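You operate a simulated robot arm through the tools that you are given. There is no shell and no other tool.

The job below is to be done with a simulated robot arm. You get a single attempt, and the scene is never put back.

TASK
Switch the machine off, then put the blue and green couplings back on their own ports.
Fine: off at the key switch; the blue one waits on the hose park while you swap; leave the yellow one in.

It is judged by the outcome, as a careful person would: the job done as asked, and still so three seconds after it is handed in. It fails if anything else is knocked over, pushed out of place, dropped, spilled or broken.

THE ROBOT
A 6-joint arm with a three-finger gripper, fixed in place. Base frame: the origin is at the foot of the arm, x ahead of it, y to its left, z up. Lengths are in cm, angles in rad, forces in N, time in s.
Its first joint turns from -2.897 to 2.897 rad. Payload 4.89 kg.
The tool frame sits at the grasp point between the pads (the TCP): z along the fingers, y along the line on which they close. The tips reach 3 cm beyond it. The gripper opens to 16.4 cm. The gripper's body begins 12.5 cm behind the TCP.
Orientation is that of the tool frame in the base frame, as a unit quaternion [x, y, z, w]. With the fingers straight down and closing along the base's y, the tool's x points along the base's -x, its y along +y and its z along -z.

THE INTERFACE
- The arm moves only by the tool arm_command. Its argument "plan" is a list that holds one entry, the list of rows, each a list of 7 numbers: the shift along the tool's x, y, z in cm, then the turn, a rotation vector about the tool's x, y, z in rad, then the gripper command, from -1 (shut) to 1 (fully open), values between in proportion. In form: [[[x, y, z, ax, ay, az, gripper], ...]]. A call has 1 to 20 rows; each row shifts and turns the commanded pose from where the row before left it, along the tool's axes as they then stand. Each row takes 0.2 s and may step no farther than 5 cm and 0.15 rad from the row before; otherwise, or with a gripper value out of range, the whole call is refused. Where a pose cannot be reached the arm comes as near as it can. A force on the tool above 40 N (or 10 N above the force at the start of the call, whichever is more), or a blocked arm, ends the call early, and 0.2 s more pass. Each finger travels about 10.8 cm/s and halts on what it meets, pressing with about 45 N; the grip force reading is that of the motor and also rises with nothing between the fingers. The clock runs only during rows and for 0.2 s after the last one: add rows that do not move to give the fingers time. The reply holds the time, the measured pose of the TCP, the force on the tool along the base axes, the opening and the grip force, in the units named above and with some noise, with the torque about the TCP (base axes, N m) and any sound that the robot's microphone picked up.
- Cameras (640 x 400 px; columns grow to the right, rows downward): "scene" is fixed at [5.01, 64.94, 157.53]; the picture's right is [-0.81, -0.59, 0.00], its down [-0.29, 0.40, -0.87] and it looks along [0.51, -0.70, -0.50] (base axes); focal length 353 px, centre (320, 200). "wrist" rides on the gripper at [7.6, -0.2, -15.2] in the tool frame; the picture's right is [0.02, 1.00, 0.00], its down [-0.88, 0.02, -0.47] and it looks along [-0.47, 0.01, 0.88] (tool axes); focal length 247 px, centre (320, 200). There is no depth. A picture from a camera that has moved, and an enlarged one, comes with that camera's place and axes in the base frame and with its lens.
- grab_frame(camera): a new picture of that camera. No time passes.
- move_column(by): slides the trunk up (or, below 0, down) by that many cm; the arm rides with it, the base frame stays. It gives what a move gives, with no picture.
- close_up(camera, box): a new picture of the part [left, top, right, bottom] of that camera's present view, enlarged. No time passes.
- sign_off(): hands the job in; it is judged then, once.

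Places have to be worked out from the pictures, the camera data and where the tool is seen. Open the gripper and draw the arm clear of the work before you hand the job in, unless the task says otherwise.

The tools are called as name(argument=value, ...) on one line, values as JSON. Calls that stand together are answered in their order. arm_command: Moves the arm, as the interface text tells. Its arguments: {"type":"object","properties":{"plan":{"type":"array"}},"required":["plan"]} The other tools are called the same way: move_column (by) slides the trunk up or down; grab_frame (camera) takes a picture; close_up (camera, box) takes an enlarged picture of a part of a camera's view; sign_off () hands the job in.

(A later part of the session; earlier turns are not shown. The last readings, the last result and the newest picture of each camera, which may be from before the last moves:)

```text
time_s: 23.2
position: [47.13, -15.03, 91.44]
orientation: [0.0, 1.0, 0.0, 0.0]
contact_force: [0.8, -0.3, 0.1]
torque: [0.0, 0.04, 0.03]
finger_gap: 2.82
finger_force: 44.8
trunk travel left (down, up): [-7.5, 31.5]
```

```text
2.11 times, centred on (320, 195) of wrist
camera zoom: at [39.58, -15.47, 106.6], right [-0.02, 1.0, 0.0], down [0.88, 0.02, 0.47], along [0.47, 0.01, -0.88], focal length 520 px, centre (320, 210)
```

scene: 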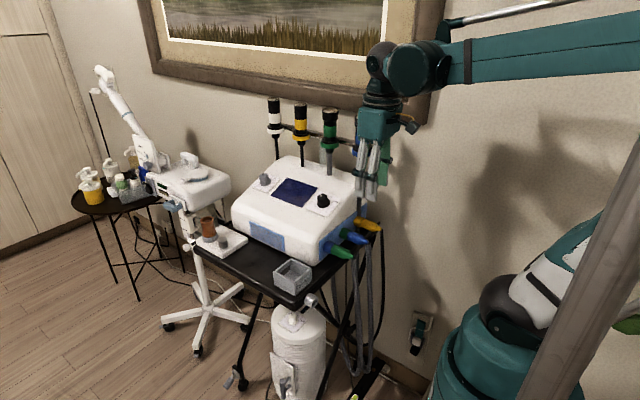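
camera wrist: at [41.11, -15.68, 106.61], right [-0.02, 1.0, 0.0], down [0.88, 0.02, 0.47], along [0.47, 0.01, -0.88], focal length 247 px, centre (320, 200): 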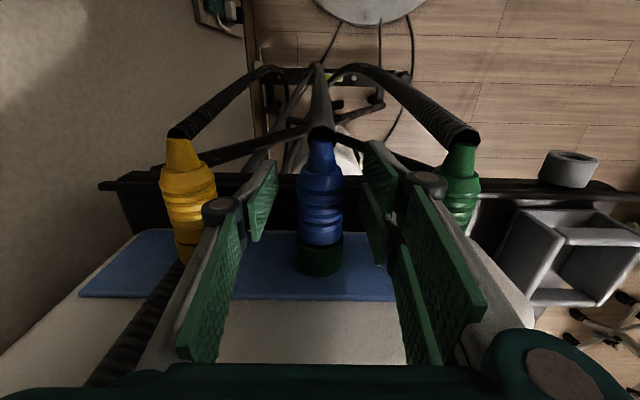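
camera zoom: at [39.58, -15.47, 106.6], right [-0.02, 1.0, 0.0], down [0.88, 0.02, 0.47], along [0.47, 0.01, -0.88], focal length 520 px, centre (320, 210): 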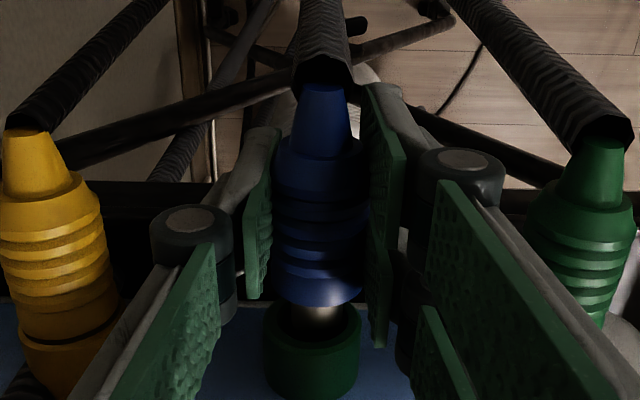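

The coupling slides out freely, showing its metal spigot. I keep pulling straight back until it is well clear.

arm_command(plan=[[[1.0, 0, 0, 0, 0, 0, -0.8], [1.5, 0, 0, 0, 0, 0, -0.8], [2.0, 0, 0, 0, 0, 0, -0.8], [2.0, 0, 0, 0, 0, 0, -0.8], [2.0, 0, 0, 0, 0, 0, -0.8], [0, 0, 0, 0, 0, 0, -0.8]]])

grab_frame(camera="wrist")

close_up(camera="scene", box=[310, 200, 430, 284])

grab_frame(camera="scene")

```text
time_s: 24.6
position: [38.64, -15.27, 91.47]
orientation: [0.0, 1.0, 0.0, 0.0]
contact_force: [-0.1, -0.2, 0.2]
torque: [-0.01, 0.04, 0.0]
finger_gap: 2.79
finger_force: 44.7
trunk travel left (down, up): [-7.5, 31.5]
```

```text
taken
camera wrist: at [31.06, -15.56, 106.63], right [-0.02, 1.0, 0.0], down [0.88, 0.02, 0.47], along [0.47, 0.01, -0.88], focal length 247 px, centre (320, 200)
```

wrist: 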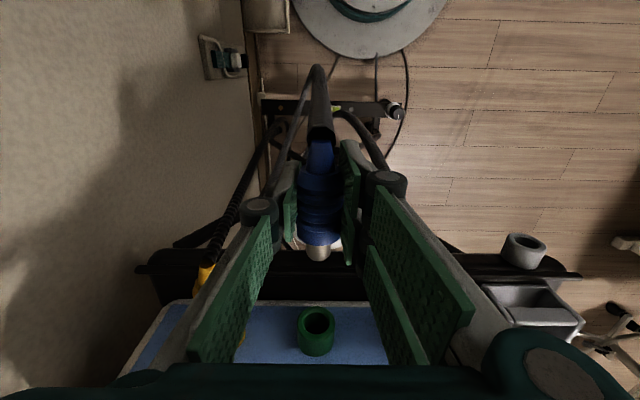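

```text
4.76 times, centred on (370, 242) of scene
camera zoom: at [5.01, 64.94, 157.53], right [-0.81, -0.59, 0.0], down [-0.29, 0.4, -0.87], along [0.51, -0.7, -0.5], focal length 1680 px, centre (82, 0)
```

zoom: 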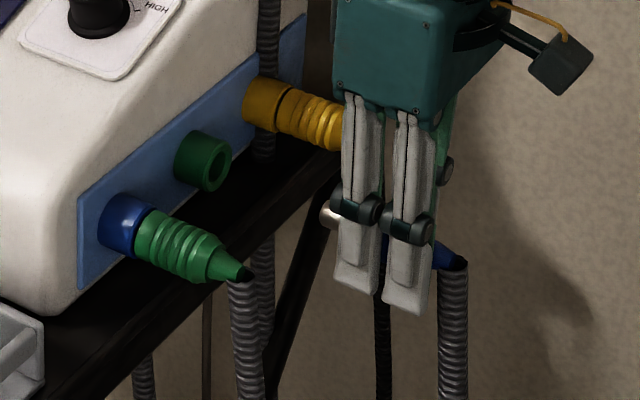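

```text
taken
```

scene: 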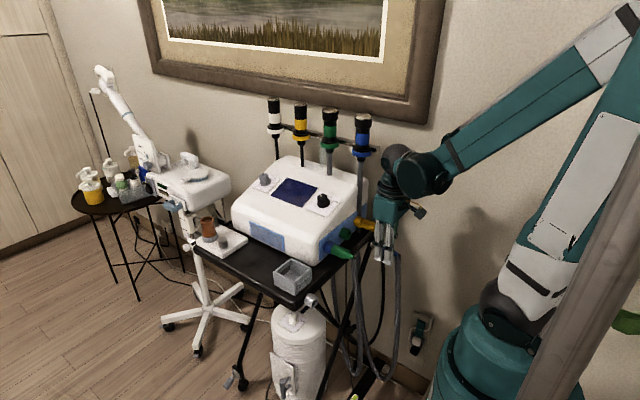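

The blue coupling is free and its spigot and hose hang clear. The park mouth is at about (47.9, 8.2, 84.1). I back off 2 cm, lift 5 cm so it clears the green coupling, and carry it across to y≈8.

arm_command(plan=[[[2.0, 0, -2, 0, 0, 0, -0.8], [0, 0, -3, 0, 0, 0, -0.8], [0, 2.9, -1, 0, 0, 0, -0.8], [0, 2.9, 0, 0, 0, 0, -0.8], [0, 2.9, 0, 0, 0, 0, -0.8], [0, 2.9, 0, 0, 0, 0, -0.8], [0, 2.9, 0, 0, 0, 0, -0.8], [0, 2.9, 0, 0, 0, 0, -0.8], [0, 2.9, 0, 0, 0, 0, -0.8], [0, 3.1, 0, 0, 0, 0, -0.8], [0, 0, 0, 0, 0, 0, -0.8]]])

grab_frame(camera="wrist")

grab_frame(camera="scene")

close_up(camera="scene", box=[280, 210, 400, 330])

```text
time_s: 27.0
position: [36.52, 8.21, 97.41]
orientation: [-0.001, 1.0, 0.0, -0.001]
contact_force: [-0.1, 0.2, -0.2]
torque: [0.03, -0.02, 0.01]
finger_gap: 2.8
finger_force: 45.3
trunk travel left (down, up): [-7.5, 31.5]
```

```text
taken
camera wrist: at [28.96, 7.78, 112.6], right [-0.02, 1.0, 0.0], down [0.88, 0.02, 0.47], along [0.47, 0.01, -0.88], focal length 247 px, centre (320, 200)
```

wrist: 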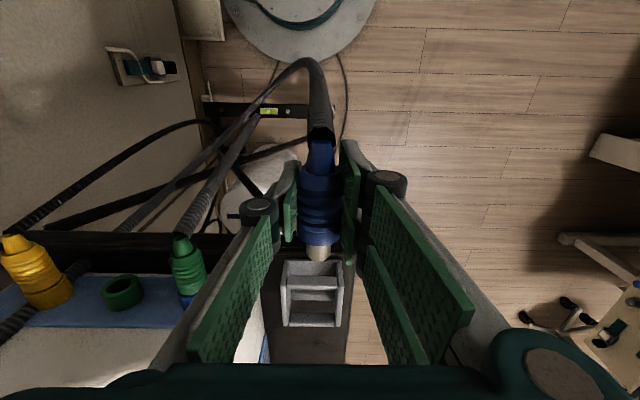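

```text
taken
```

scene: 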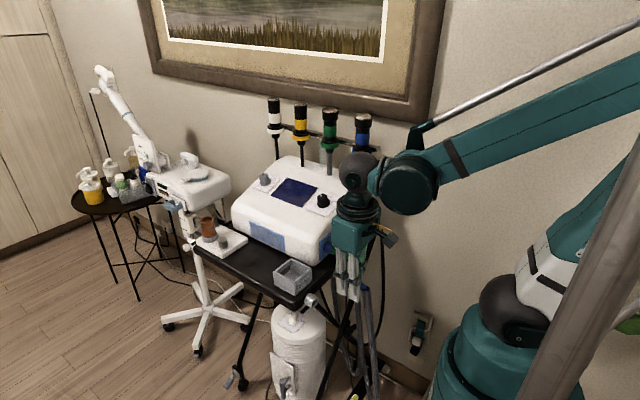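

```text
3.33 times, centred on (340, 270) of scene
camera zoom: at [5.01, 64.94, 157.53], right [-0.81, -0.59, 0.0], down [-0.29, 0.4, -0.87], along [0.51, -0.7, -0.5], focal length 1176 px, centre (253, -33)
```

zoom: 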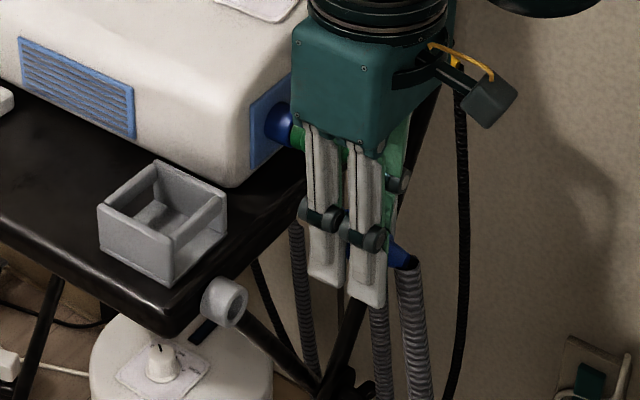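

The coupling is now across the park in y. I zoom in on the park mouth to refine its position.

close_up(camera="scene", box=[295, 285, 325, 312])

close_up(camera="scene", box=[325, 250, 415, 305])

close_up(camera="wrist", box=[270, 120, 370, 340])

```text
14.81 times, centred on (310, 298) of scene
camera zoom: at [5.01, 64.94, 157.53], right [-0.81, -0.59, 0.0], down [-0.29, 0.4, -0.87], along [0.51, -0.7, -0.5], focal length 5227 px, centre (468, -1259)
```

zoom: 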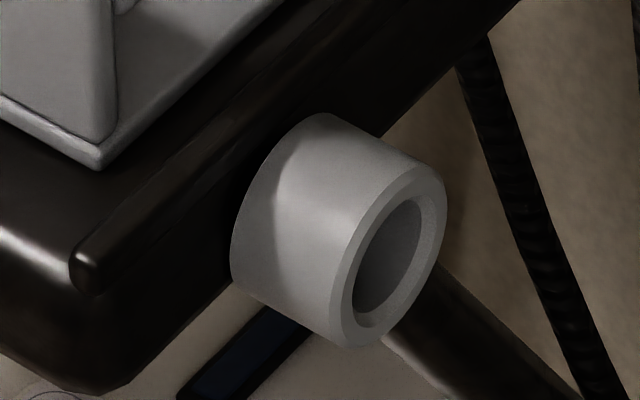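

```text
7.11 times, centred on (370, 278) of scene
camera zoom: at [5.01, 64.94, 157.53], right [-0.81, -0.59, 0.0], down [-0.29, 0.4, -0.87], along [0.51, -0.7, -0.5], focal length 2509 px, centre (-36, -351)
```

zoom: 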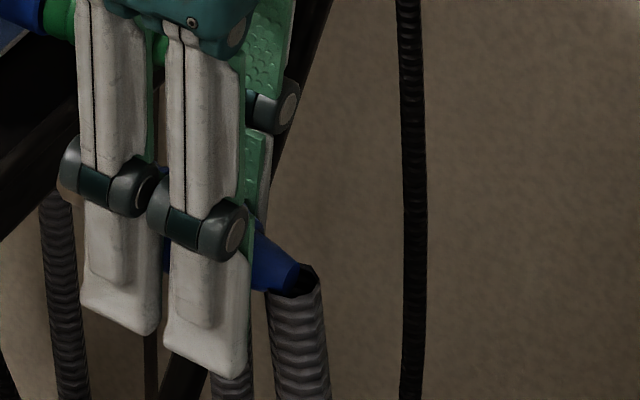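

```text
1.82 times, centred on (320, 230) of wrist
camera zoom: at [28.96, 7.78, 112.6], right [-0.02, 1.0, 0.0], down [0.88, 0.02, 0.47], along [0.47, 0.01, -0.88], focal length 449 px, centre (320, 146)
```

zoom: 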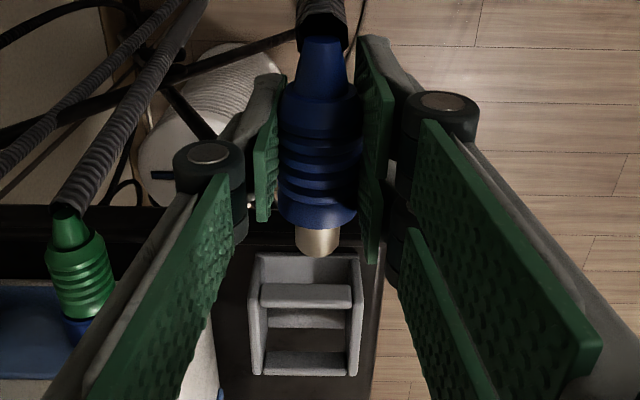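

The scene zoom shows the park mouth clearly, but from the wrist the coupling hides it. I back away and lower so the wrist camera sees the spigot and park in line.

arm_command(plan=[[[2.2, 0, 2.1, 0, 0, 0, -0.8], [2.2, 0, 2.1, 0, 0, 0, -0.8], [2.1, 0, 2.2, 0, 0, 0, -0.8], [0, 0, 0, 0, 0, 0, -0.8]]])

grab_frame(camera="wrist")

close_up(camera="wrist", box=[280, 200, 380, 340])

close_up(camera="scene", box=[300, 250, 420, 330])

```text
time_s: 28.0
position: [30.12, 8.01, 91.13]
orientation: [0.0, 1.0, 0.001, 0.0]
contact_force: [0.8, -0.3, -0.3]
torque: [0.0, 0.04, -0.04]
finger_gap: 2.82
finger_force: 44.5
trunk travel left (down, up): [-7.5, 31.5]
```

```text
taken
camera wrist: at [22.48, 7.71, 106.33], right [-0.02, 1.0, 0.0], down [0.88, 0.02, 0.47], along [0.47, 0.01, -0.88], focal length 247 px, centre (320, 200)
```

wrist: 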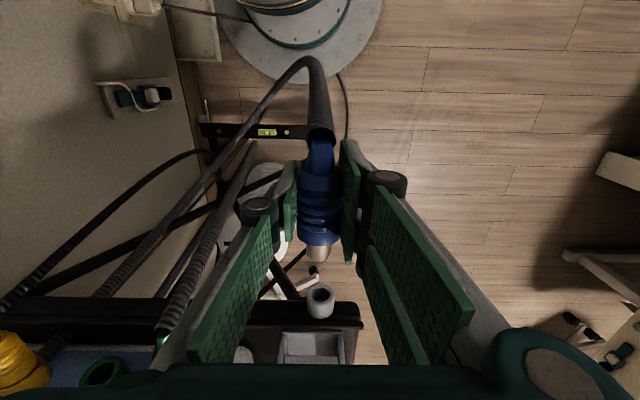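

```text
2.86 times, centred on (330, 270) of wrist
camera zoom: at [22.48, 7.71, 106.33], right [-0.02, 1.0, 0.0], down [0.88, 0.02, 0.47], along [0.47, 0.01, -0.88], focal length 706 px, centre (291, 0)
```

zoom: 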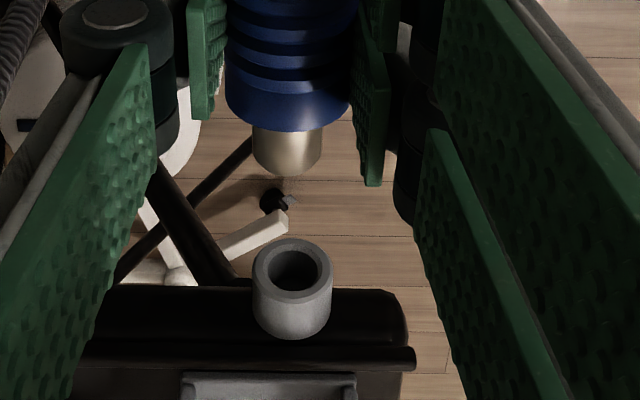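

```text
5.00 times, centred on (360, 290) of scene
camera zoom: at [5.01, 64.94, 157.53], right [-0.81, -0.59, 0.0], down [-0.29, 0.4, -0.87], along [0.51, -0.7, -0.5], focal length 1764 px, centre (120, -250)
```

zoom: 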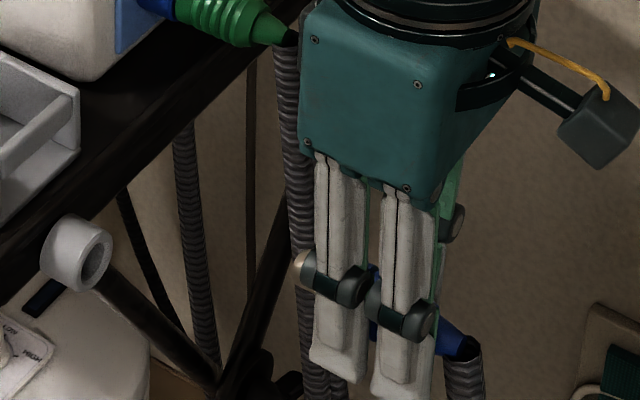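

I zoom further to check whether the coupling is level in the grip and how it lines up with the park.

close_up(camera="scene", box=[350, 290, 410, 330])

close_up(camera="wrist", box=[280, 120, 360, 220])

close_up(camera="wrist", box=[290, 230, 350, 330])

close_up(camera="scene", box=[300, 285, 345, 312])

```text
10.00 times, centred on (380, 310) of scene
camera zoom: at [5.01, 64.94, 157.53], right [-0.81, -0.59, 0.0], down [-0.29, 0.4, -0.87], along [0.51, -0.7, -0.5], focal length 3528 px, centre (-280, -900)
```

zoom: 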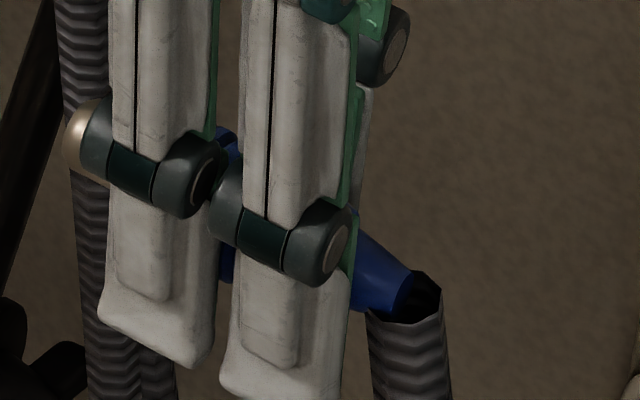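

```text
4.00 times, centred on (320, 170) of wrist
camera zoom: at [22.48, 7.71, 106.33], right [-0.02, 1.0, 0.0], down [0.88, 0.02, 0.47], along [0.47, 0.01, -0.88], focal length 988 px, centre (320, 320)
```

zoom: 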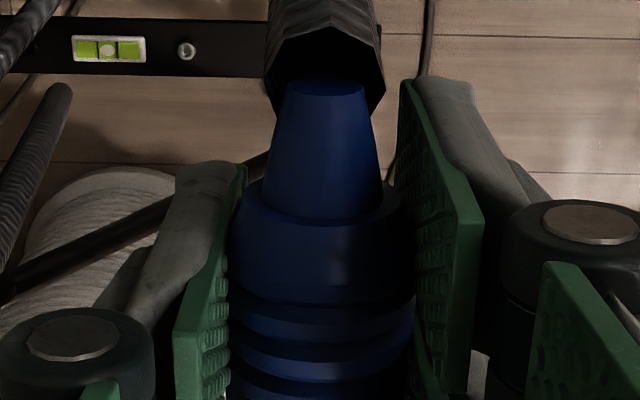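

```text
4.00 times, centred on (320, 280) of wrist
camera zoom: at [22.48, 7.71, 106.33], right [-0.02, 1.0, 0.0], down [0.88, 0.02, 0.47], along [0.47, 0.01, -0.88], focal length 988 px, centre (320, -120)
```

zoom: 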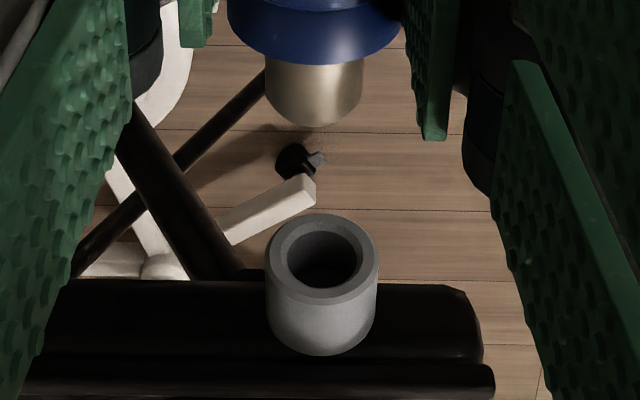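

```text
14.22 times, centred on (322, 298) of scene
camera zoom: at [5.01, 64.94, 157.53], right [-0.81, -0.59, 0.0], down [-0.29, 0.4, -0.87], along [0.51, -0.7, -0.5], focal length 5018 px, centre (284, -1201)
```

zoom: 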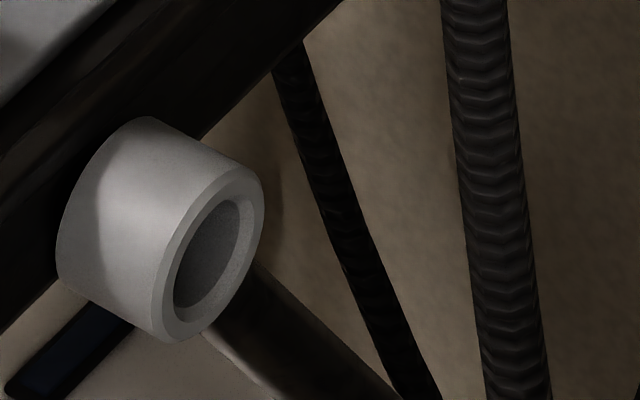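

The coupling sits level and parallel to x. Comparing both cameras, the park axis is about 0.43 cm to +y and 7.2 cm below the spigot, with its mouth at x≈48.1 and the spigot front at TCP+5.2. I move to about 1.5 cm short of the mouth and re-measure there.

arm_command(plan=[[[0, 0.43, 2.4, 0, 0, 0, -0.8], [0, 0, 2.4, 0, 0, 0, -0.8], [0, 0, 2.4, 0, 0, 0, -0.8], [-2.8, 0, 0, 0, 0, 0, -0.8], [-2.8, 0, 0, 0, 0, 0, -0.8], [-2.8, 0, 0, 0, 0, 0, -0.8], [-2.8, 0, 0, 0, 0, 0, -0.8], [0, 0, 0, 0, 0, 0, -0.8]]])

grab_frame(camera="wrist")

close_up(camera="scene", box=[295, 275, 355, 325])

close_up(camera="wrist", box=[280, 200, 360, 300])

```text
time_s: 29.8
position: [41.22, 8.37, 83.8]
orientation: [0.001, 1.0, 0.0, 0.001]
contact_force: [0.4, -0.6, -0.9]
torque: [0.01, -0.05, -0.02]
finger_gap: 2.81
finger_force: 45.1
trunk travel left (down, up): [-7.5, 31.5]
```

```text
taken
camera wrist: at [33.6, 8.14, 98.98], right [-0.02, 1.0, 0.0], down [0.88, 0.02, 0.47], along [0.47, 0.01, -0.88], focal length 247 px, centre (320, 200)
```

wrist: 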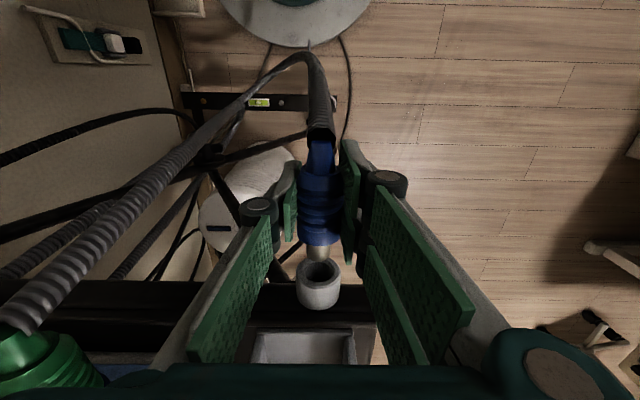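

```text
8.00 times, centred on (325, 300) of scene
camera zoom: at [5.01, 64.94, 157.53], right [-0.81, -0.59, 0.0], down [-0.29, 0.4, -0.87], along [0.51, -0.7, -0.5], focal length 2822 px, centre (280, -600)
```

zoom: 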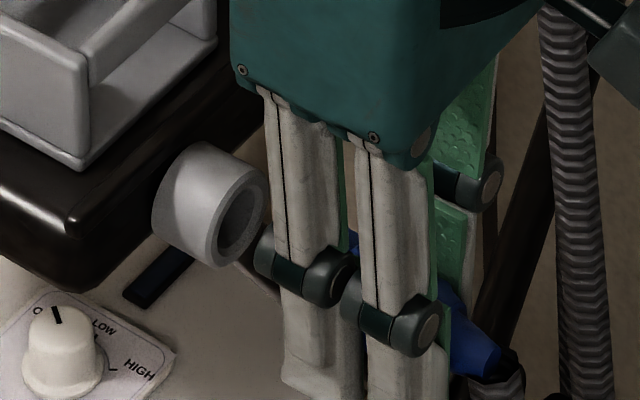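

```text
4.00 times, centred on (320, 250) of wrist
camera zoom: at [33.6, 8.14, 98.98], right [-0.02, 1.0, 0.0], down [0.88, 0.02, 0.47], along [0.47, 0.01, -0.88], focal length 988 px, centre (320, 0)
```

zoom: 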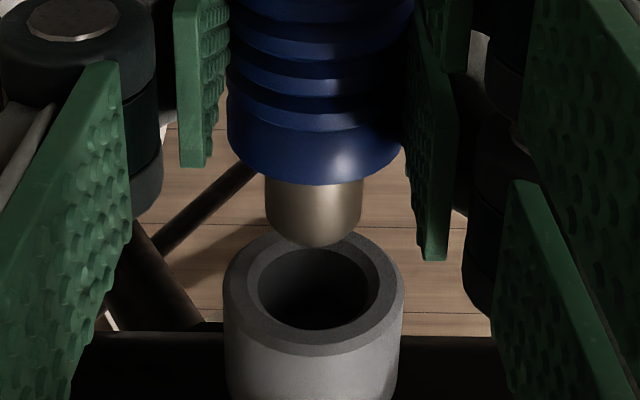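

The columns line up, so y is right to within about 0.1 cm. Height is still the uncertain part, so I compare the coupling's tip and the park in the side view.

close_up(camera="scene", box=[335, 290, 365, 325])

close_up(camera="scene", box=[300, 285, 345, 315])

close_up(camera="scene", box=[350, 310, 370, 325])

```text
11.43 times, centred on (350, 308) of scene
camera zoom: at [5.01, 64.94, 157.53], right [-0.81, -0.59, 0.0], down [-0.29, 0.4, -0.87], along [0.51, -0.7, -0.5], focal length 4032 px, centre (-23, -1029)
```

zoom: 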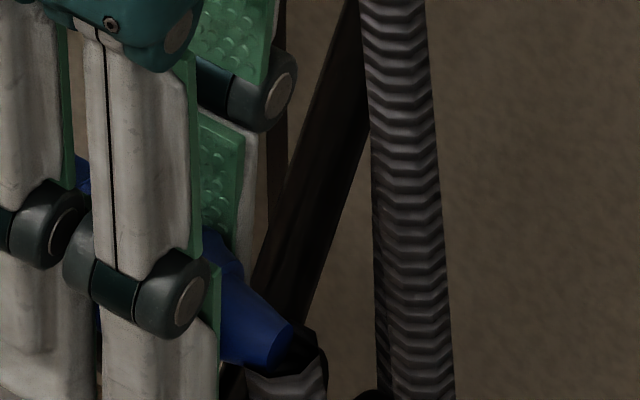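

```text
13.33 times, centred on (322, 300) of scene
camera zoom: at [5.01, 64.94, 157.53], right [-0.81, -0.59, 0.0], down [-0.29, 0.4, -0.87], along [0.51, -0.7, -0.5], focal length 4704 px, centre (287, -1133)
```

zoom: 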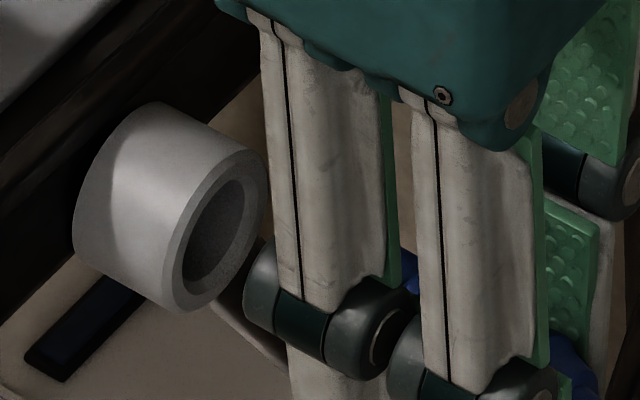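

```text
16.00 times, centred on (360, 318) of scene
camera zoom: at [5.01, 64.94, 157.53], right [-0.81, -0.59, 0.0], down [-0.29, 0.4, -0.87], along [0.51, -0.7, -0.5], focal length 5645 px, centre (-320, -1680)
```

zoom: 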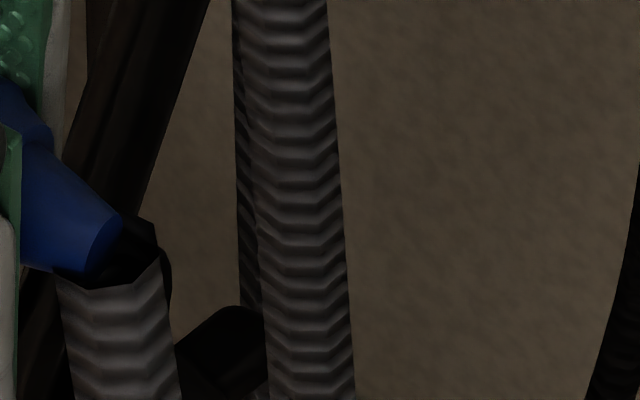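

The side view puts the park axis about 0.2–0.35 cm above the spigot's present height. I raise 0.28 and shift 0.06 in y, then advance slowly while watching the contact force.

arm_command(plan=[[[0, 0.06, -0.28, 0, 0, 0, -0.8], [-0.5, 0, 0, 0, 0, 0, -0.8], [-0.5, 0, 0, 0, 0, 0, -0.8], [-0.3, 0, 0, 0, 0, 0, -0.8], [-0.3, 0, 0, 0, 0, 0, -0.8], [-0.3, 0, 0, 0, 0, 0, -0.8], [-0.3, 0, 0, 0, 0, 0, -0.8]]])

close_up(camera="wrist", box=[280, 200, 360, 300])

close_up(camera="scene", box=[300, 285, 345, 315])

```text
time_s: 31.4
position: [43.47, 8.56, 84.24]
orientation: [0.0, 1.0, 0.0, 0.0]
contact_force: [-0.2, 0.9, 0.0]
torque: [0.01, 0.0, 0.04]
finger_gap: 2.8
finger_force: 44.7
trunk travel left (down, up): [-7.5, 31.5]
```

```text
4.00 times, centred on (320, 250) of wrist
camera zoom: at [35.78, 8.33, 99.27], right [-0.02, 1.0, 0.0], down [0.88, 0.02, 0.47], along [0.47, 0.01, -0.88], focal length 988 px, centre (320, 0)
```

zoom: 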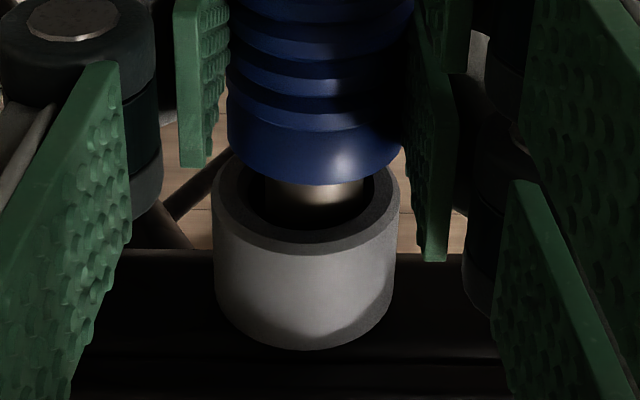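

```text
13.33 times, centred on (322, 300) of scene
camera zoom: at [5.01, 64.94, 157.53], right [-0.81, -0.59, 0.0], down [-0.29, 0.4, -0.87], along [0.51, -0.7, -0.5], focal length 4704 px, centre (287, -1133)
```

zoom: 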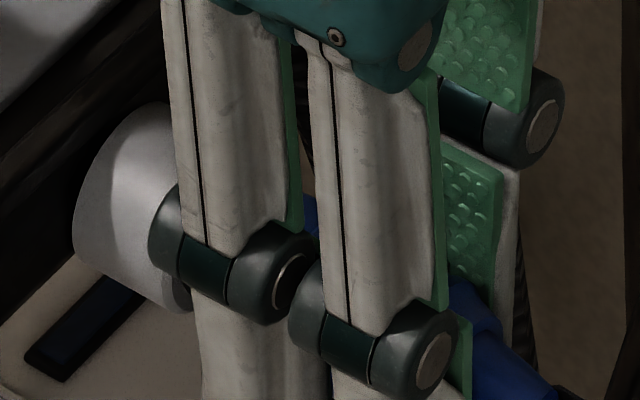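

The spigot is inside the park's hole with no contact force, sitting slightly to +y. I correct y by -0.1 and push in until it seats.

arm_command(plan=[[[0, -0.1, 0, 0, 0, 0, -0.8], [-0.4, 0, 0, 0, 0, 0, -0.8], [-0.4, 0, 0, 0, 0, 0, -0.8], [-0.3, 0, 0, 0, 0, 0, -0.8], [-0.3, 0, 0, 0, 0, 0, -0.8], [-0.2, 0, 0, 0, 0, 0, -0.8]]])

close_up(camera="wrist", box=[280, 180, 360, 280])

close_up(camera="scene", box=[300, 280, 360, 320])

```text
time_s: 32.8
position: [44.8, 8.53, 84.06]
orientation: [0.0, 1.0, 0.001, -0.001]
contact_force: [-39.1, -2.4, -5.3]
torque: [-0.05, 0.19, -0.05]
finger_gap: 2.83
finger_force: 45.0
trunk travel left (down, up): [-7.5, 31.5]
```

```text
4.00 times, centred on (320, 230) of wrist
camera zoom: at [37.26, 8.19, 99.3], right [-0.02, 1.0, 0.0], down [0.88, 0.02, 0.47], along [0.47, 0.01, -0.88], focal length 988 px, centre (320, 80)
```

zoom: 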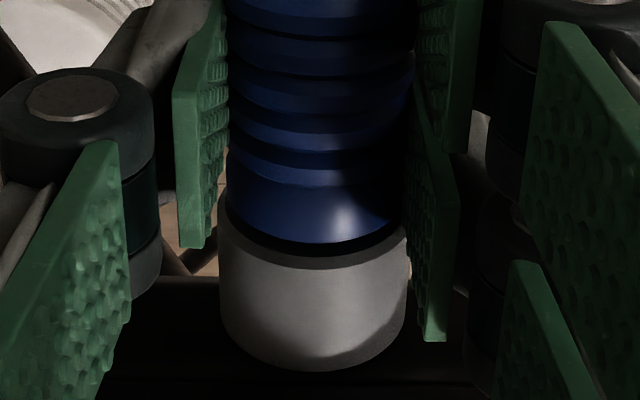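

```text
10.00 times, centred on (330, 300) of scene
camera zoom: at [5.01, 64.94, 157.53], right [-0.81, -0.59, 0.0], down [-0.29, 0.4, -0.87], along [0.51, -0.7, -0.5], focal length 3528 px, centre (220, -800)
```

zoom: 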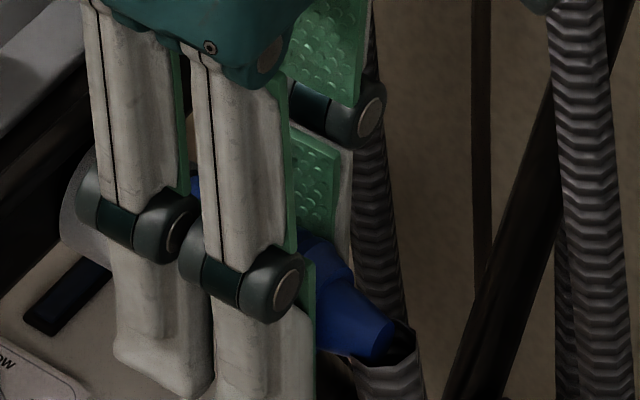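

It has seated: force is -39 N along x and the shoulder is against the park mouth. I back the command off to relax the push and check before releasing.

arm_command(plan=[[[0.2, 0, 0, 0, 0, 0, -0.8], [0.1, 0, 0, 0, 0, 0, -0.8]]])

```text
time_s: 33.4
position: [44.89, 8.46, 84.19]
orientation: [0.0, 1.0, 0.0, 0.001]
contact_force: [-12.2, -7.2, -7.2]
torque: [0.04, 0.44, -0.24]
finger_gap: 2.81
finger_force: 45.2
trunk travel left (down, up): [-7.5, 31.5]
```

Residual load is modest. I trim it slightly in all three axes, then open gently.

arm_command(plan=[[[0.1, -0.06, 0.06, 0, 0, 0, -0.8], [0, 0, 0, 0, 0, 0, -0.55], [0, 0, 0, 0, 0, 0, -0.4], [0, 0, 0, 0, 0, 0, -0.2], [0, 0, 0, 0, 0, 0, -0.2]]])

grab_frame(camera="wrist")

close_up(camera="scene", box=[300, 280, 360, 320])

```text
time_s: 34.6
position: [44.82, 8.48, 83.99]
orientation: [-0.001, 1.0, 0.0, -0.001]
contact_force: [-0.1, 0.7, 0.6]
torque: [0.0, -0.04, -0.02]
finger_gap: 6.57
finger_force: 0.2
trunk travel left (down, up): [-7.5, 31.5]
```

```text
taken
camera wrist: at [37.12, 8.17, 99.22], right [-0.02, 1.0, 0.0], down [0.88, 0.02, 0.47], along [0.47, 0.01, -0.88], focal length 247 px, centre (320, 200)
```

wrist: 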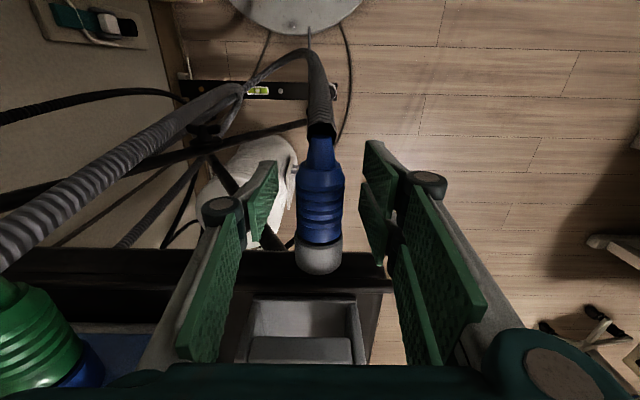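

```text
10.00 times, centred on (330, 300) of scene
camera zoom: at [5.01, 64.94, 157.53], right [-0.81, -0.59, 0.0], down [-0.29, 0.4, -0.87], along [0.51, -0.7, -0.5], focal length 3528 px, centre (220, -800)
```

zoom: 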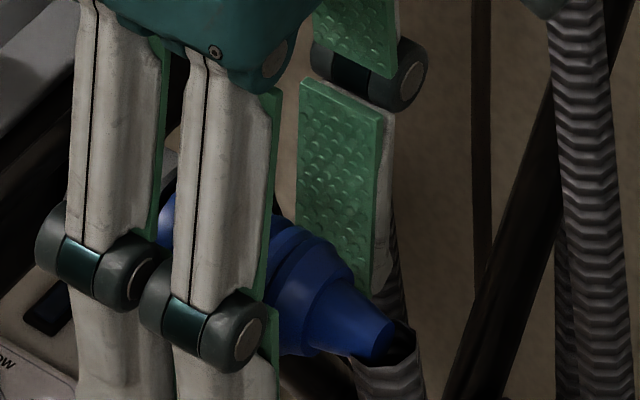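

The blue coupling stays put in the park. I rise straight up and go over to the green coupling.

arm_command(plan=[[[0, 0, -2, 0, 0, 0, -0.2], [0, 0, -4, 0, 0, 0, -0.2], [0, 0, -5, 0, 0, 0, -0.2], [0, 0, -5, 0, 0, 0, -0.2], [0, 0, -4, 0, 0, 0, -0.2], [-0.8, -2.94, 0, 0, 0, 0, -0.2], [-0.8, -2.94, 0, 0, 0, 0, -0.2], [-0.8, -2.94, 0, 0, 0, 0, -0.2], [-0.8, -2.94, 0, 0, 0, 0, -0.2], [-0.8, -2.94, 0, 0, 0, 0, -0.2], [0, 0, 0, 0, 0, 0, -0.2]]])

grab_frame(camera="wrist")

close_up(camera="wrist", box=[180, 80, 460, 255])

close_up(camera="scene", box=[280, 200, 400, 330])

```text
time_s: 37.0
position: [48.6, -6.0, 103.98]
orientation: [-0.001, 1.0, 0.0, 0.0]
contact_force: [-0.1, 0.6, 0.1]
torque: [-0.03, 0.01, -0.04]
finger_gap: 6.57
finger_force: 0.1
trunk travel left (down, up): [-7.5, 31.5]
```

```text
taken
camera wrist: at [41.02, -6.46, 119.08], right [-0.02, 1.0, 0.0], down [0.88, 0.02, 0.47], along [0.47, 0.01, -0.88], focal length 247 px, centre (320, 200)
```

wrist: 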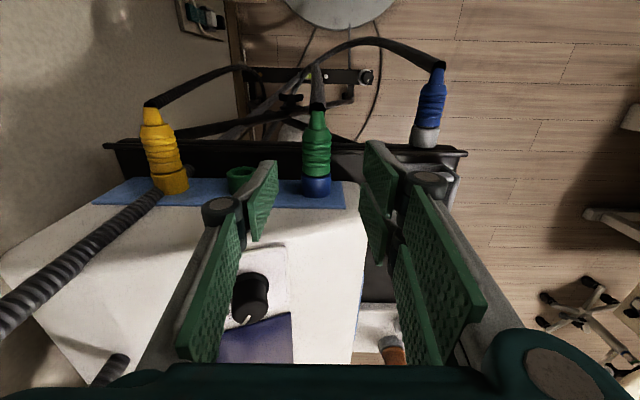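

```text
2.29 times, centred on (320, 168) of wrist
camera zoom: at [41.02, -6.46, 119.08], right [-0.02, 1.0, 0.0], down [0.88, 0.02, 0.47], along [0.47, 0.01, -0.88], focal length 564 px, centre (320, 274)
```

zoom: 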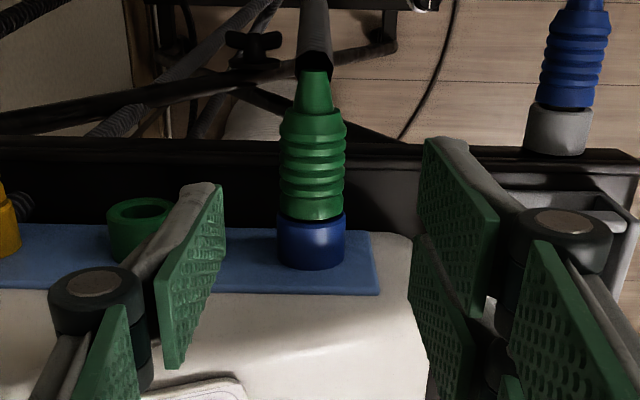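

```text
3.08 times, centred on (340, 265) of scene
camera zoom: at [5.01, 64.94, 157.53], right [-0.81, -0.59, 0.0], down [-0.29, 0.4, -0.87], along [0.51, -0.7, -0.5], focal length 1086 px, centre (258, 0)
```

zoom: 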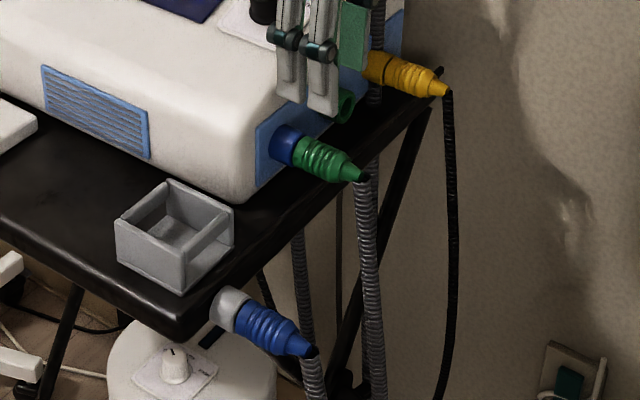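

The blue coupling sits level in the park. The green coupling is about 0.25 cm to -y of the tool; I correct for that and lower onto it.

arm_command(plan=[[[-0.1, -0.25, 3, 0, 0, 0, -0.2], [0, 0, 3, 0, 0, 0, -0.2], [0, 0, 3, 0, 0, 0, -0.2], [0, 0, 2, 0, 0, 0, -0.2], [0, 0, 1.6, 0, 0, 0, -0.2], [0, 0, 0, 0, 0, 0, -0.2]]])

grab_frame(camera="wrist")

close_up(camera="wrist", box=[230, 100, 410, 290])

```text
time_s: 38.4
position: [48.94, -6.5, 91.34]
orientation: [0.0, 1.0, -0.001, 0.0]
contact_force: [-0.6, 0.5, -0.2]
torque: [-0.01, 0.04, 0.0]
finger_gap: 6.55
finger_force: 0.1
trunk travel left (down, up): [-7.5, 31.5]
```

```text
taken
camera wrist: at [41.21, -6.86, 106.55], right [-0.02, 1.0, 0.0], down [0.88, 0.02, 0.47], along [0.47, 0.01, -0.88], focal length 247 px, centre (320, 200)
```

wrist: 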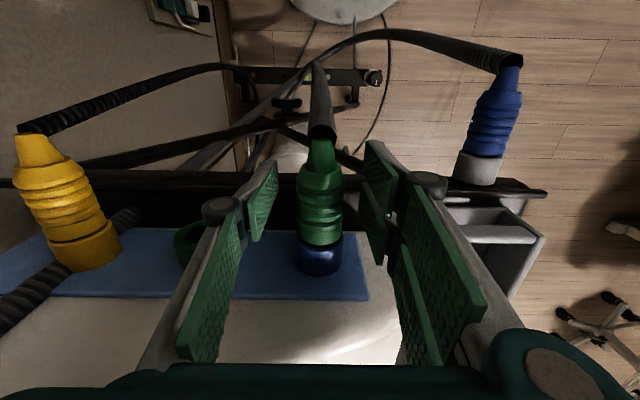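

```text
2.11 times, centred on (320, 195) of wrist
camera zoom: at [41.21, -6.86, 106.55], right [-0.02, 1.0, 0.0], down [0.88, 0.02, 0.47], along [0.47, 0.01, -0.88], focal length 520 px, centre (320, 210)
```

zoom: 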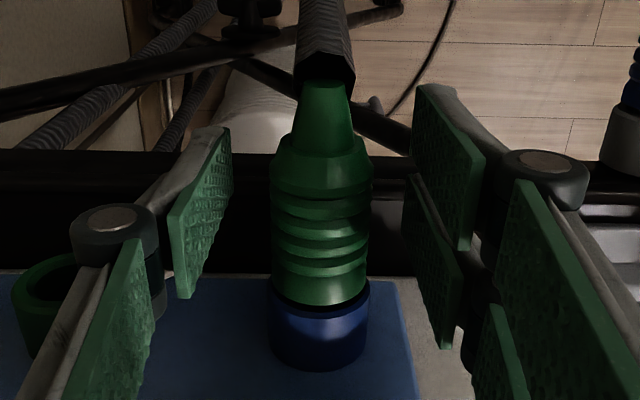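

The green coupling is centred between the fingers. I close on it.

arm_command(plan=[[[0.1, 0, 0, 0, 0, 0, -0.5], [0, 0, 0, 0, 0, 0, -0.8], [0, 0, 0, 0, 0, 0, -0.8]]])

```text
time_s: 39.2
position: [48.75, -6.44, 91.43]
orientation: [0.0, 1.0, 0.001, 0.0]
contact_force: [-1.8, -1.9, -1.6]
torque: [-0.04, 0.07, -0.02]
finger_gap: 2.81
finger_force: 45.2
trunk travel left (down, up): [-7.5, 31.5]
```

The grip on the green coupling is centred, with almost no side force. I pull it straight out along -x.

arm_command(plan=[[[0.3, 0, 0, 0, 0, 0, -0.8], [0.3, 0, 0, 0, 0, 0, -0.8], [0.4, 0, 0, 0, 0, 0, -0.8], [0.5, 0, 0, 0, 0, 0, -0.8], [1.0, 0, 0, 0, 0, 0, -0.8], [1.5, 0, 0, 0, 0, 0, -0.8], [2.0, 0, 0, 0, 0, 0, -0.8], [2.0, 0, 0, 0, 0, 0, -0.8], [2.0, 0, 0, 0, 0, 0, -0.8], [0, 0, 0, 0, 0, 0, -0.8]]])

grab_frame(camera="wrist")

grab_frame(camera="scene")

```text
time_s: 41.4
position: [38.71, -6.44, 91.37]
orientation: [0.0, 1.0, 0.0, 0.0]
contact_force: [0.6, 0.4, -0.6]
torque: [0.02, 0.03, -0.01]
finger_gap: 2.79
finger_force: 45.6
trunk travel left (down, up): [-7.5, 31.5]
```

```text
taken
camera wrist: at [31.08, -6.79, 106.57], right [-0.02, 1.0, 0.0], down [0.88, 0.02, 0.47], along [0.47, 0.01, -0.88], focal length 247 px, centre (320, 200)
```

wrist: 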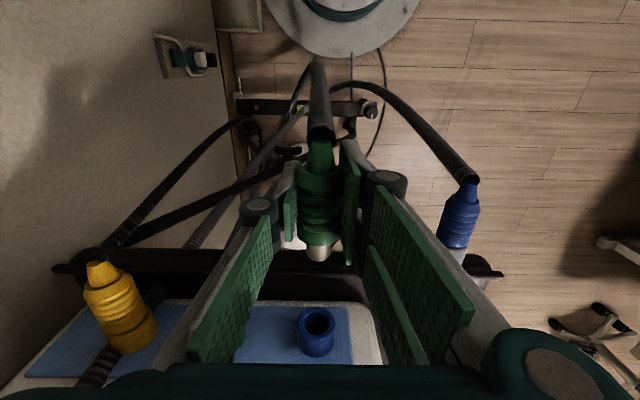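

```text
taken
```

scene: 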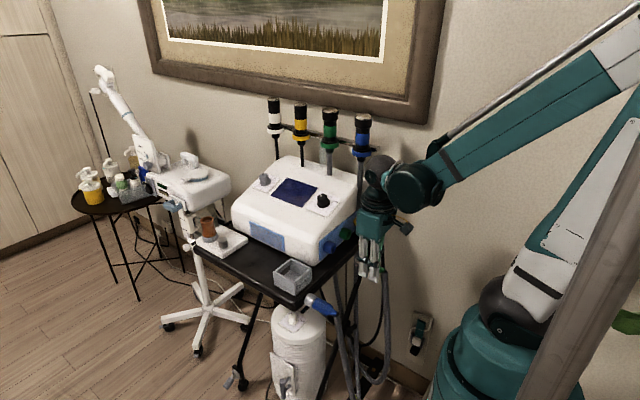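

The green coupling is out. I take a close-up of how it lines up with the blue port it came from, as a reference for lining it up with the green port.

close_up(camera="wrist", box=[270, 220, 370, 370])

arm_command(plan=[[[0, -3, 0, 0, 0, 0, -0.8], [0, -3, 0, 0, 0, 0, -0.8], [0, -3, 0, 0, 0, 0, -0.8], [0, 0, 0, 0, 0, 0, -0.8], [0, 0, 0, 0, 0, 0, -0.8]]])

close_up(camera="wrist", box=[270, 220, 370, 370])

grab_frame(camera="wrist")

```text
2.67 times, centred on (320, 295) of wrist
camera zoom: at [31.08, -6.79, 106.57], right [-0.02, 1.0, 0.0], down [0.88, 0.02, 0.47], along [0.47, 0.01, -0.88], focal length 659 px, centre (320, -53)
```

zoom: 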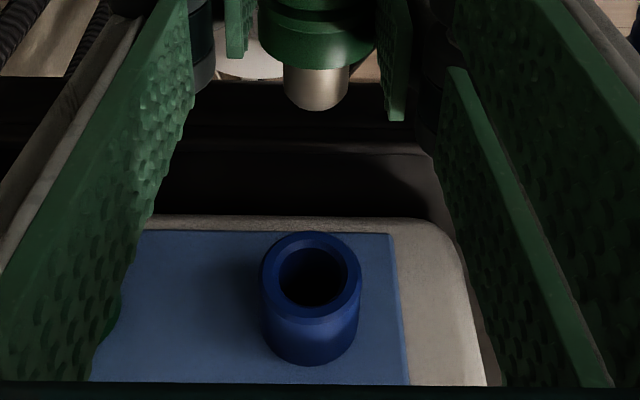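

```text
time_s: 42.6
position: [38.62, -15.58, 91.41]
orientation: [0.0, 1.0, 0.0, 0.0]
contact_force: [1.6, 0.2, 1.0]
torque: [0.0, -0.01, 0.0]
finger_gap: 2.79
finger_force: 45.1
trunk travel left (down, up): [-7.5, 31.5]
```

```text
2.67 times, centred on (320, 295) of wrist
camera zoom: at [31.04, -15.94, 106.64], right [-0.02, 1.0, 0.0], down [0.88, 0.02, 0.47], along [0.47, 0.01, -0.88], focal length 659 px, centre (320, -53)
```

zoom: 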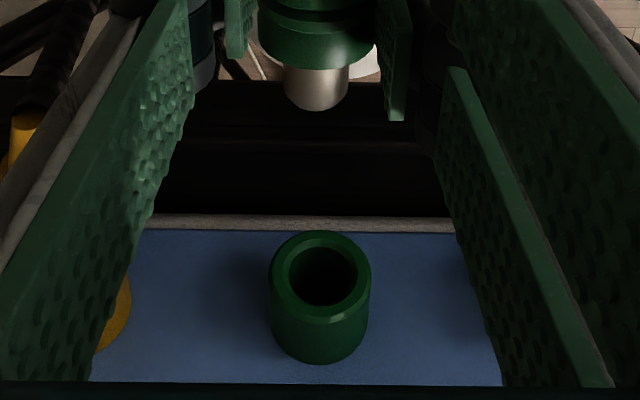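

```text
taken
camera wrist: at [31.04, -15.94, 106.64], right [-0.02, 1.0, 0.0], down [0.88, 0.02, 0.47], along [0.47, 0.01, -0.88], focal length 247 px, centre (320, 200)
```

wrist: 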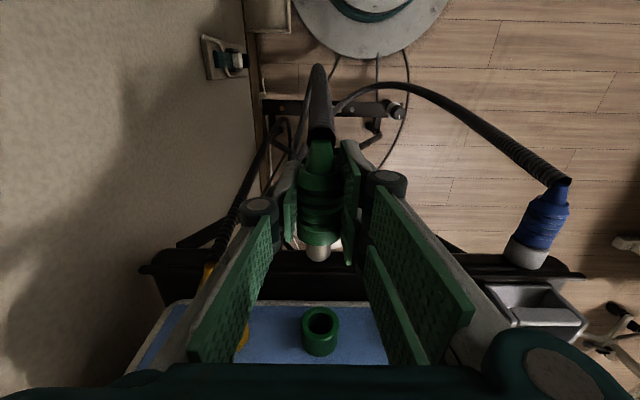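

Compared with the reference, the green port sits about 9 px to the right, which is 0.32 cm toward +y; the height matches. I shift by that and move up to just short of the port.

arm_command(plan=[[[0, 0.32, 0, 0, 0, 0, -0.8], [-2, 0, 0, 0, 0, 0, -0.8], [-2, 0, 0, 0, 0, 0, -0.8], [-2, 0, 0, 0, 0, 0, -0.8], [-0.5, 0, 0, 0, 0, 0, -0.8], [0, 0, 0, 0, 0, 0, -0.8]]])

close_up(camera="wrist", box=[280, 200, 360, 300])

close_up(camera="scene", box=[330, 220, 380, 255])

```text
time_s: 44.0
position: [45.28, -15.4, 91.32]
orientation: [0.0, 1.0, 0.0, 0.0]
contact_force: [0.7, -1.3, -0.3]
torque: [-0.01, 0.02, 0.0]
finger_gap: 2.8
finger_force: 44.8
trunk travel left (down, up): [-7.5, 31.5]
```

```text
4.00 times, centred on (320, 250) of wrist
camera zoom: at [37.63, -15.68, 106.55], right [-0.02, 1.0, 0.0], down [0.88, 0.02, 0.47], along [0.47, 0.01, -0.88], focal length 988 px, centre (320, 0)
```

zoom: 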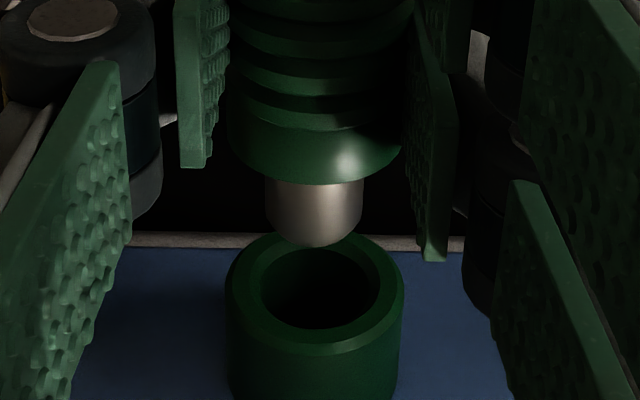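

```text
11.43 times, centred on (355, 238) of scene
camera zoom: at [5.01, 64.94, 157.53], right [-0.81, -0.59, 0.0], down [-0.29, 0.4, -0.87], along [0.51, -0.7, -0.5], focal length 4032 px, centre (-80, -229)
```

zoom: 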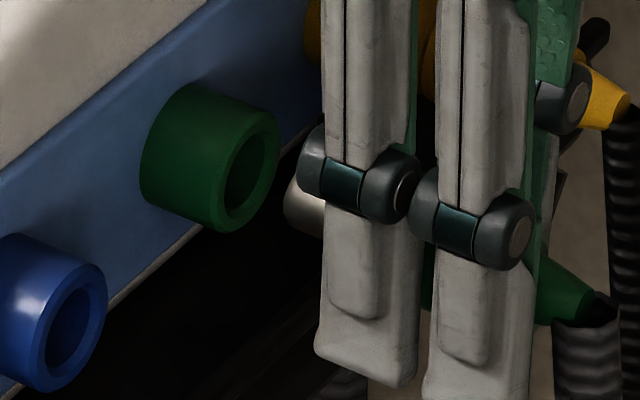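

The spigot and the green port line up within about 0.03 cm. I advance slowly into the port.

arm_command(plan=[[[-0.4, 0, 0, 0, 0, 0, -0.8], [-0.4, 0, 0, 0, 0, 0, -0.8], [-0.4, 0, 0, 0, 0, 0, -0.8], [-0.4, 0, 0, 0, 0, 0, -0.8], [-0.4, 0, 0, 0, 0, 0, -0.8], [-0.4, 0, 0, 0, 0, 0, -0.8]]])

close_up(camera="wrist", box=[280, 200, 360, 300])

```text
time_s: 45.4
position: [47.69, -15.25, 91.34]
orientation: [-0.001, 1.0, 0.0, 0.0]
contact_force: [0.3, 0.3, -0.2]
torque: [-0.01, -0.04, 0.05]
finger_gap: 2.81
finger_force: 45.2
trunk travel left (down, up): [-7.5, 31.5]
```

```text
4.00 times, centred on (320, 250) of wrist
camera zoom: at [40.05, -15.53, 106.59], right [-0.02, 1.0, 0.0], down [0.88, 0.02, 0.47], along [0.47, 0.01, -0.88], focal length 988 px, centre (320, 0)
```

zoom: 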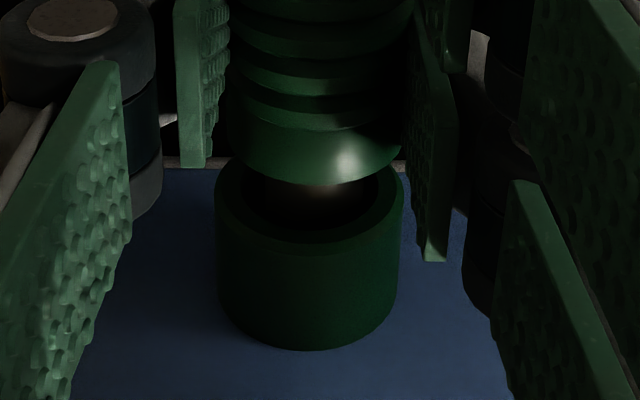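

The spigot is in the green port without contact. I trim y by -0.05 and push on until it seats.

arm_command(plan=[[[-0.3, -0.05, 0, 0, 0, 0, -0.8], [-0.3, 0, 0, 0, 0, 0, -0.8], [-0.2, 0, 0, 0, 0, 0, -0.8], [-0.15, 0, 0, 0, 0, 0, -0.8], [-0.1, 0, 0, 0, 0, 0, -0.8]]])

close_up(camera="wrist", box=[280, 180, 360, 280])

```text
time_s: 46.6
position: [48.82, -15.07, 91.47]
orientation: [0.0, 1.0, 0.0, 0.0]
contact_force: [-0.2, 0.8, -0.2]
torque: [0.0, -0.03, 0.03]
finger_gap: 2.8
finger_force: 45.0
trunk travel left (down, up): [-7.5, 31.5]
```

```text
4.00 times, centred on (320, 230) of wrist
camera zoom: at [41.1, -15.49, 106.59], right [-0.02, 1.0, 0.0], down [0.88, 0.02, 0.47], along [0.47, 0.01, -0.88], focal length 988 px, centre (320, 80)
```

zoom: 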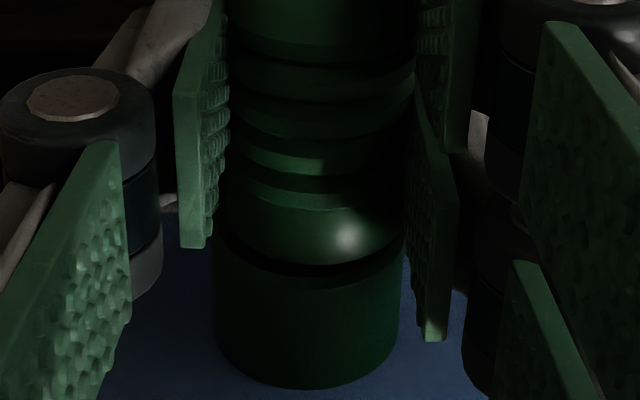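

No contact yet, and a thin gap remains. I press on in 0.1 cm steps until I feel it seat.

arm_command(plan=[[[-0.1, 0, 0, 0, 0, 0, -0.8], [-0.1, 0, 0, 0, 0, 0, -0.8], [-0.1, 0, 0, 0, 0, 0, -0.8]]])

close_up(camera="wrist", box=[280, 180, 360, 280])

```text
time_s: 47.4
position: [48.74, -15.14, 91.37]
orientation: [0.0, 1.0, -0.001, 0.0]
contact_force: [-23.2, -2.0, -3.5]
torque: [0.01, 0.09, -0.1]
finger_gap: 2.83
finger_force: 45.7
trunk travel left (down, up): [-7.5, 31.5]
```

```text
4.00 times, centred on (320, 230) of wrist
camera zoom: at [41.15, -15.46, 106.58], right [-0.02, 1.0, 0.0], down [0.88, 0.02, 0.47], along [0.47, 0.01, -0.88], focal length 988 px, centre (320, 80)
```

zoom: 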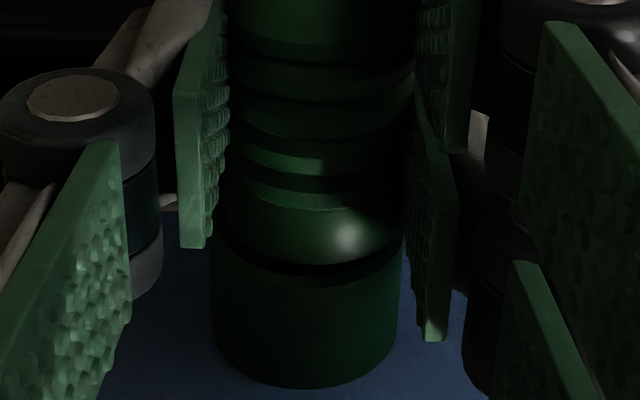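

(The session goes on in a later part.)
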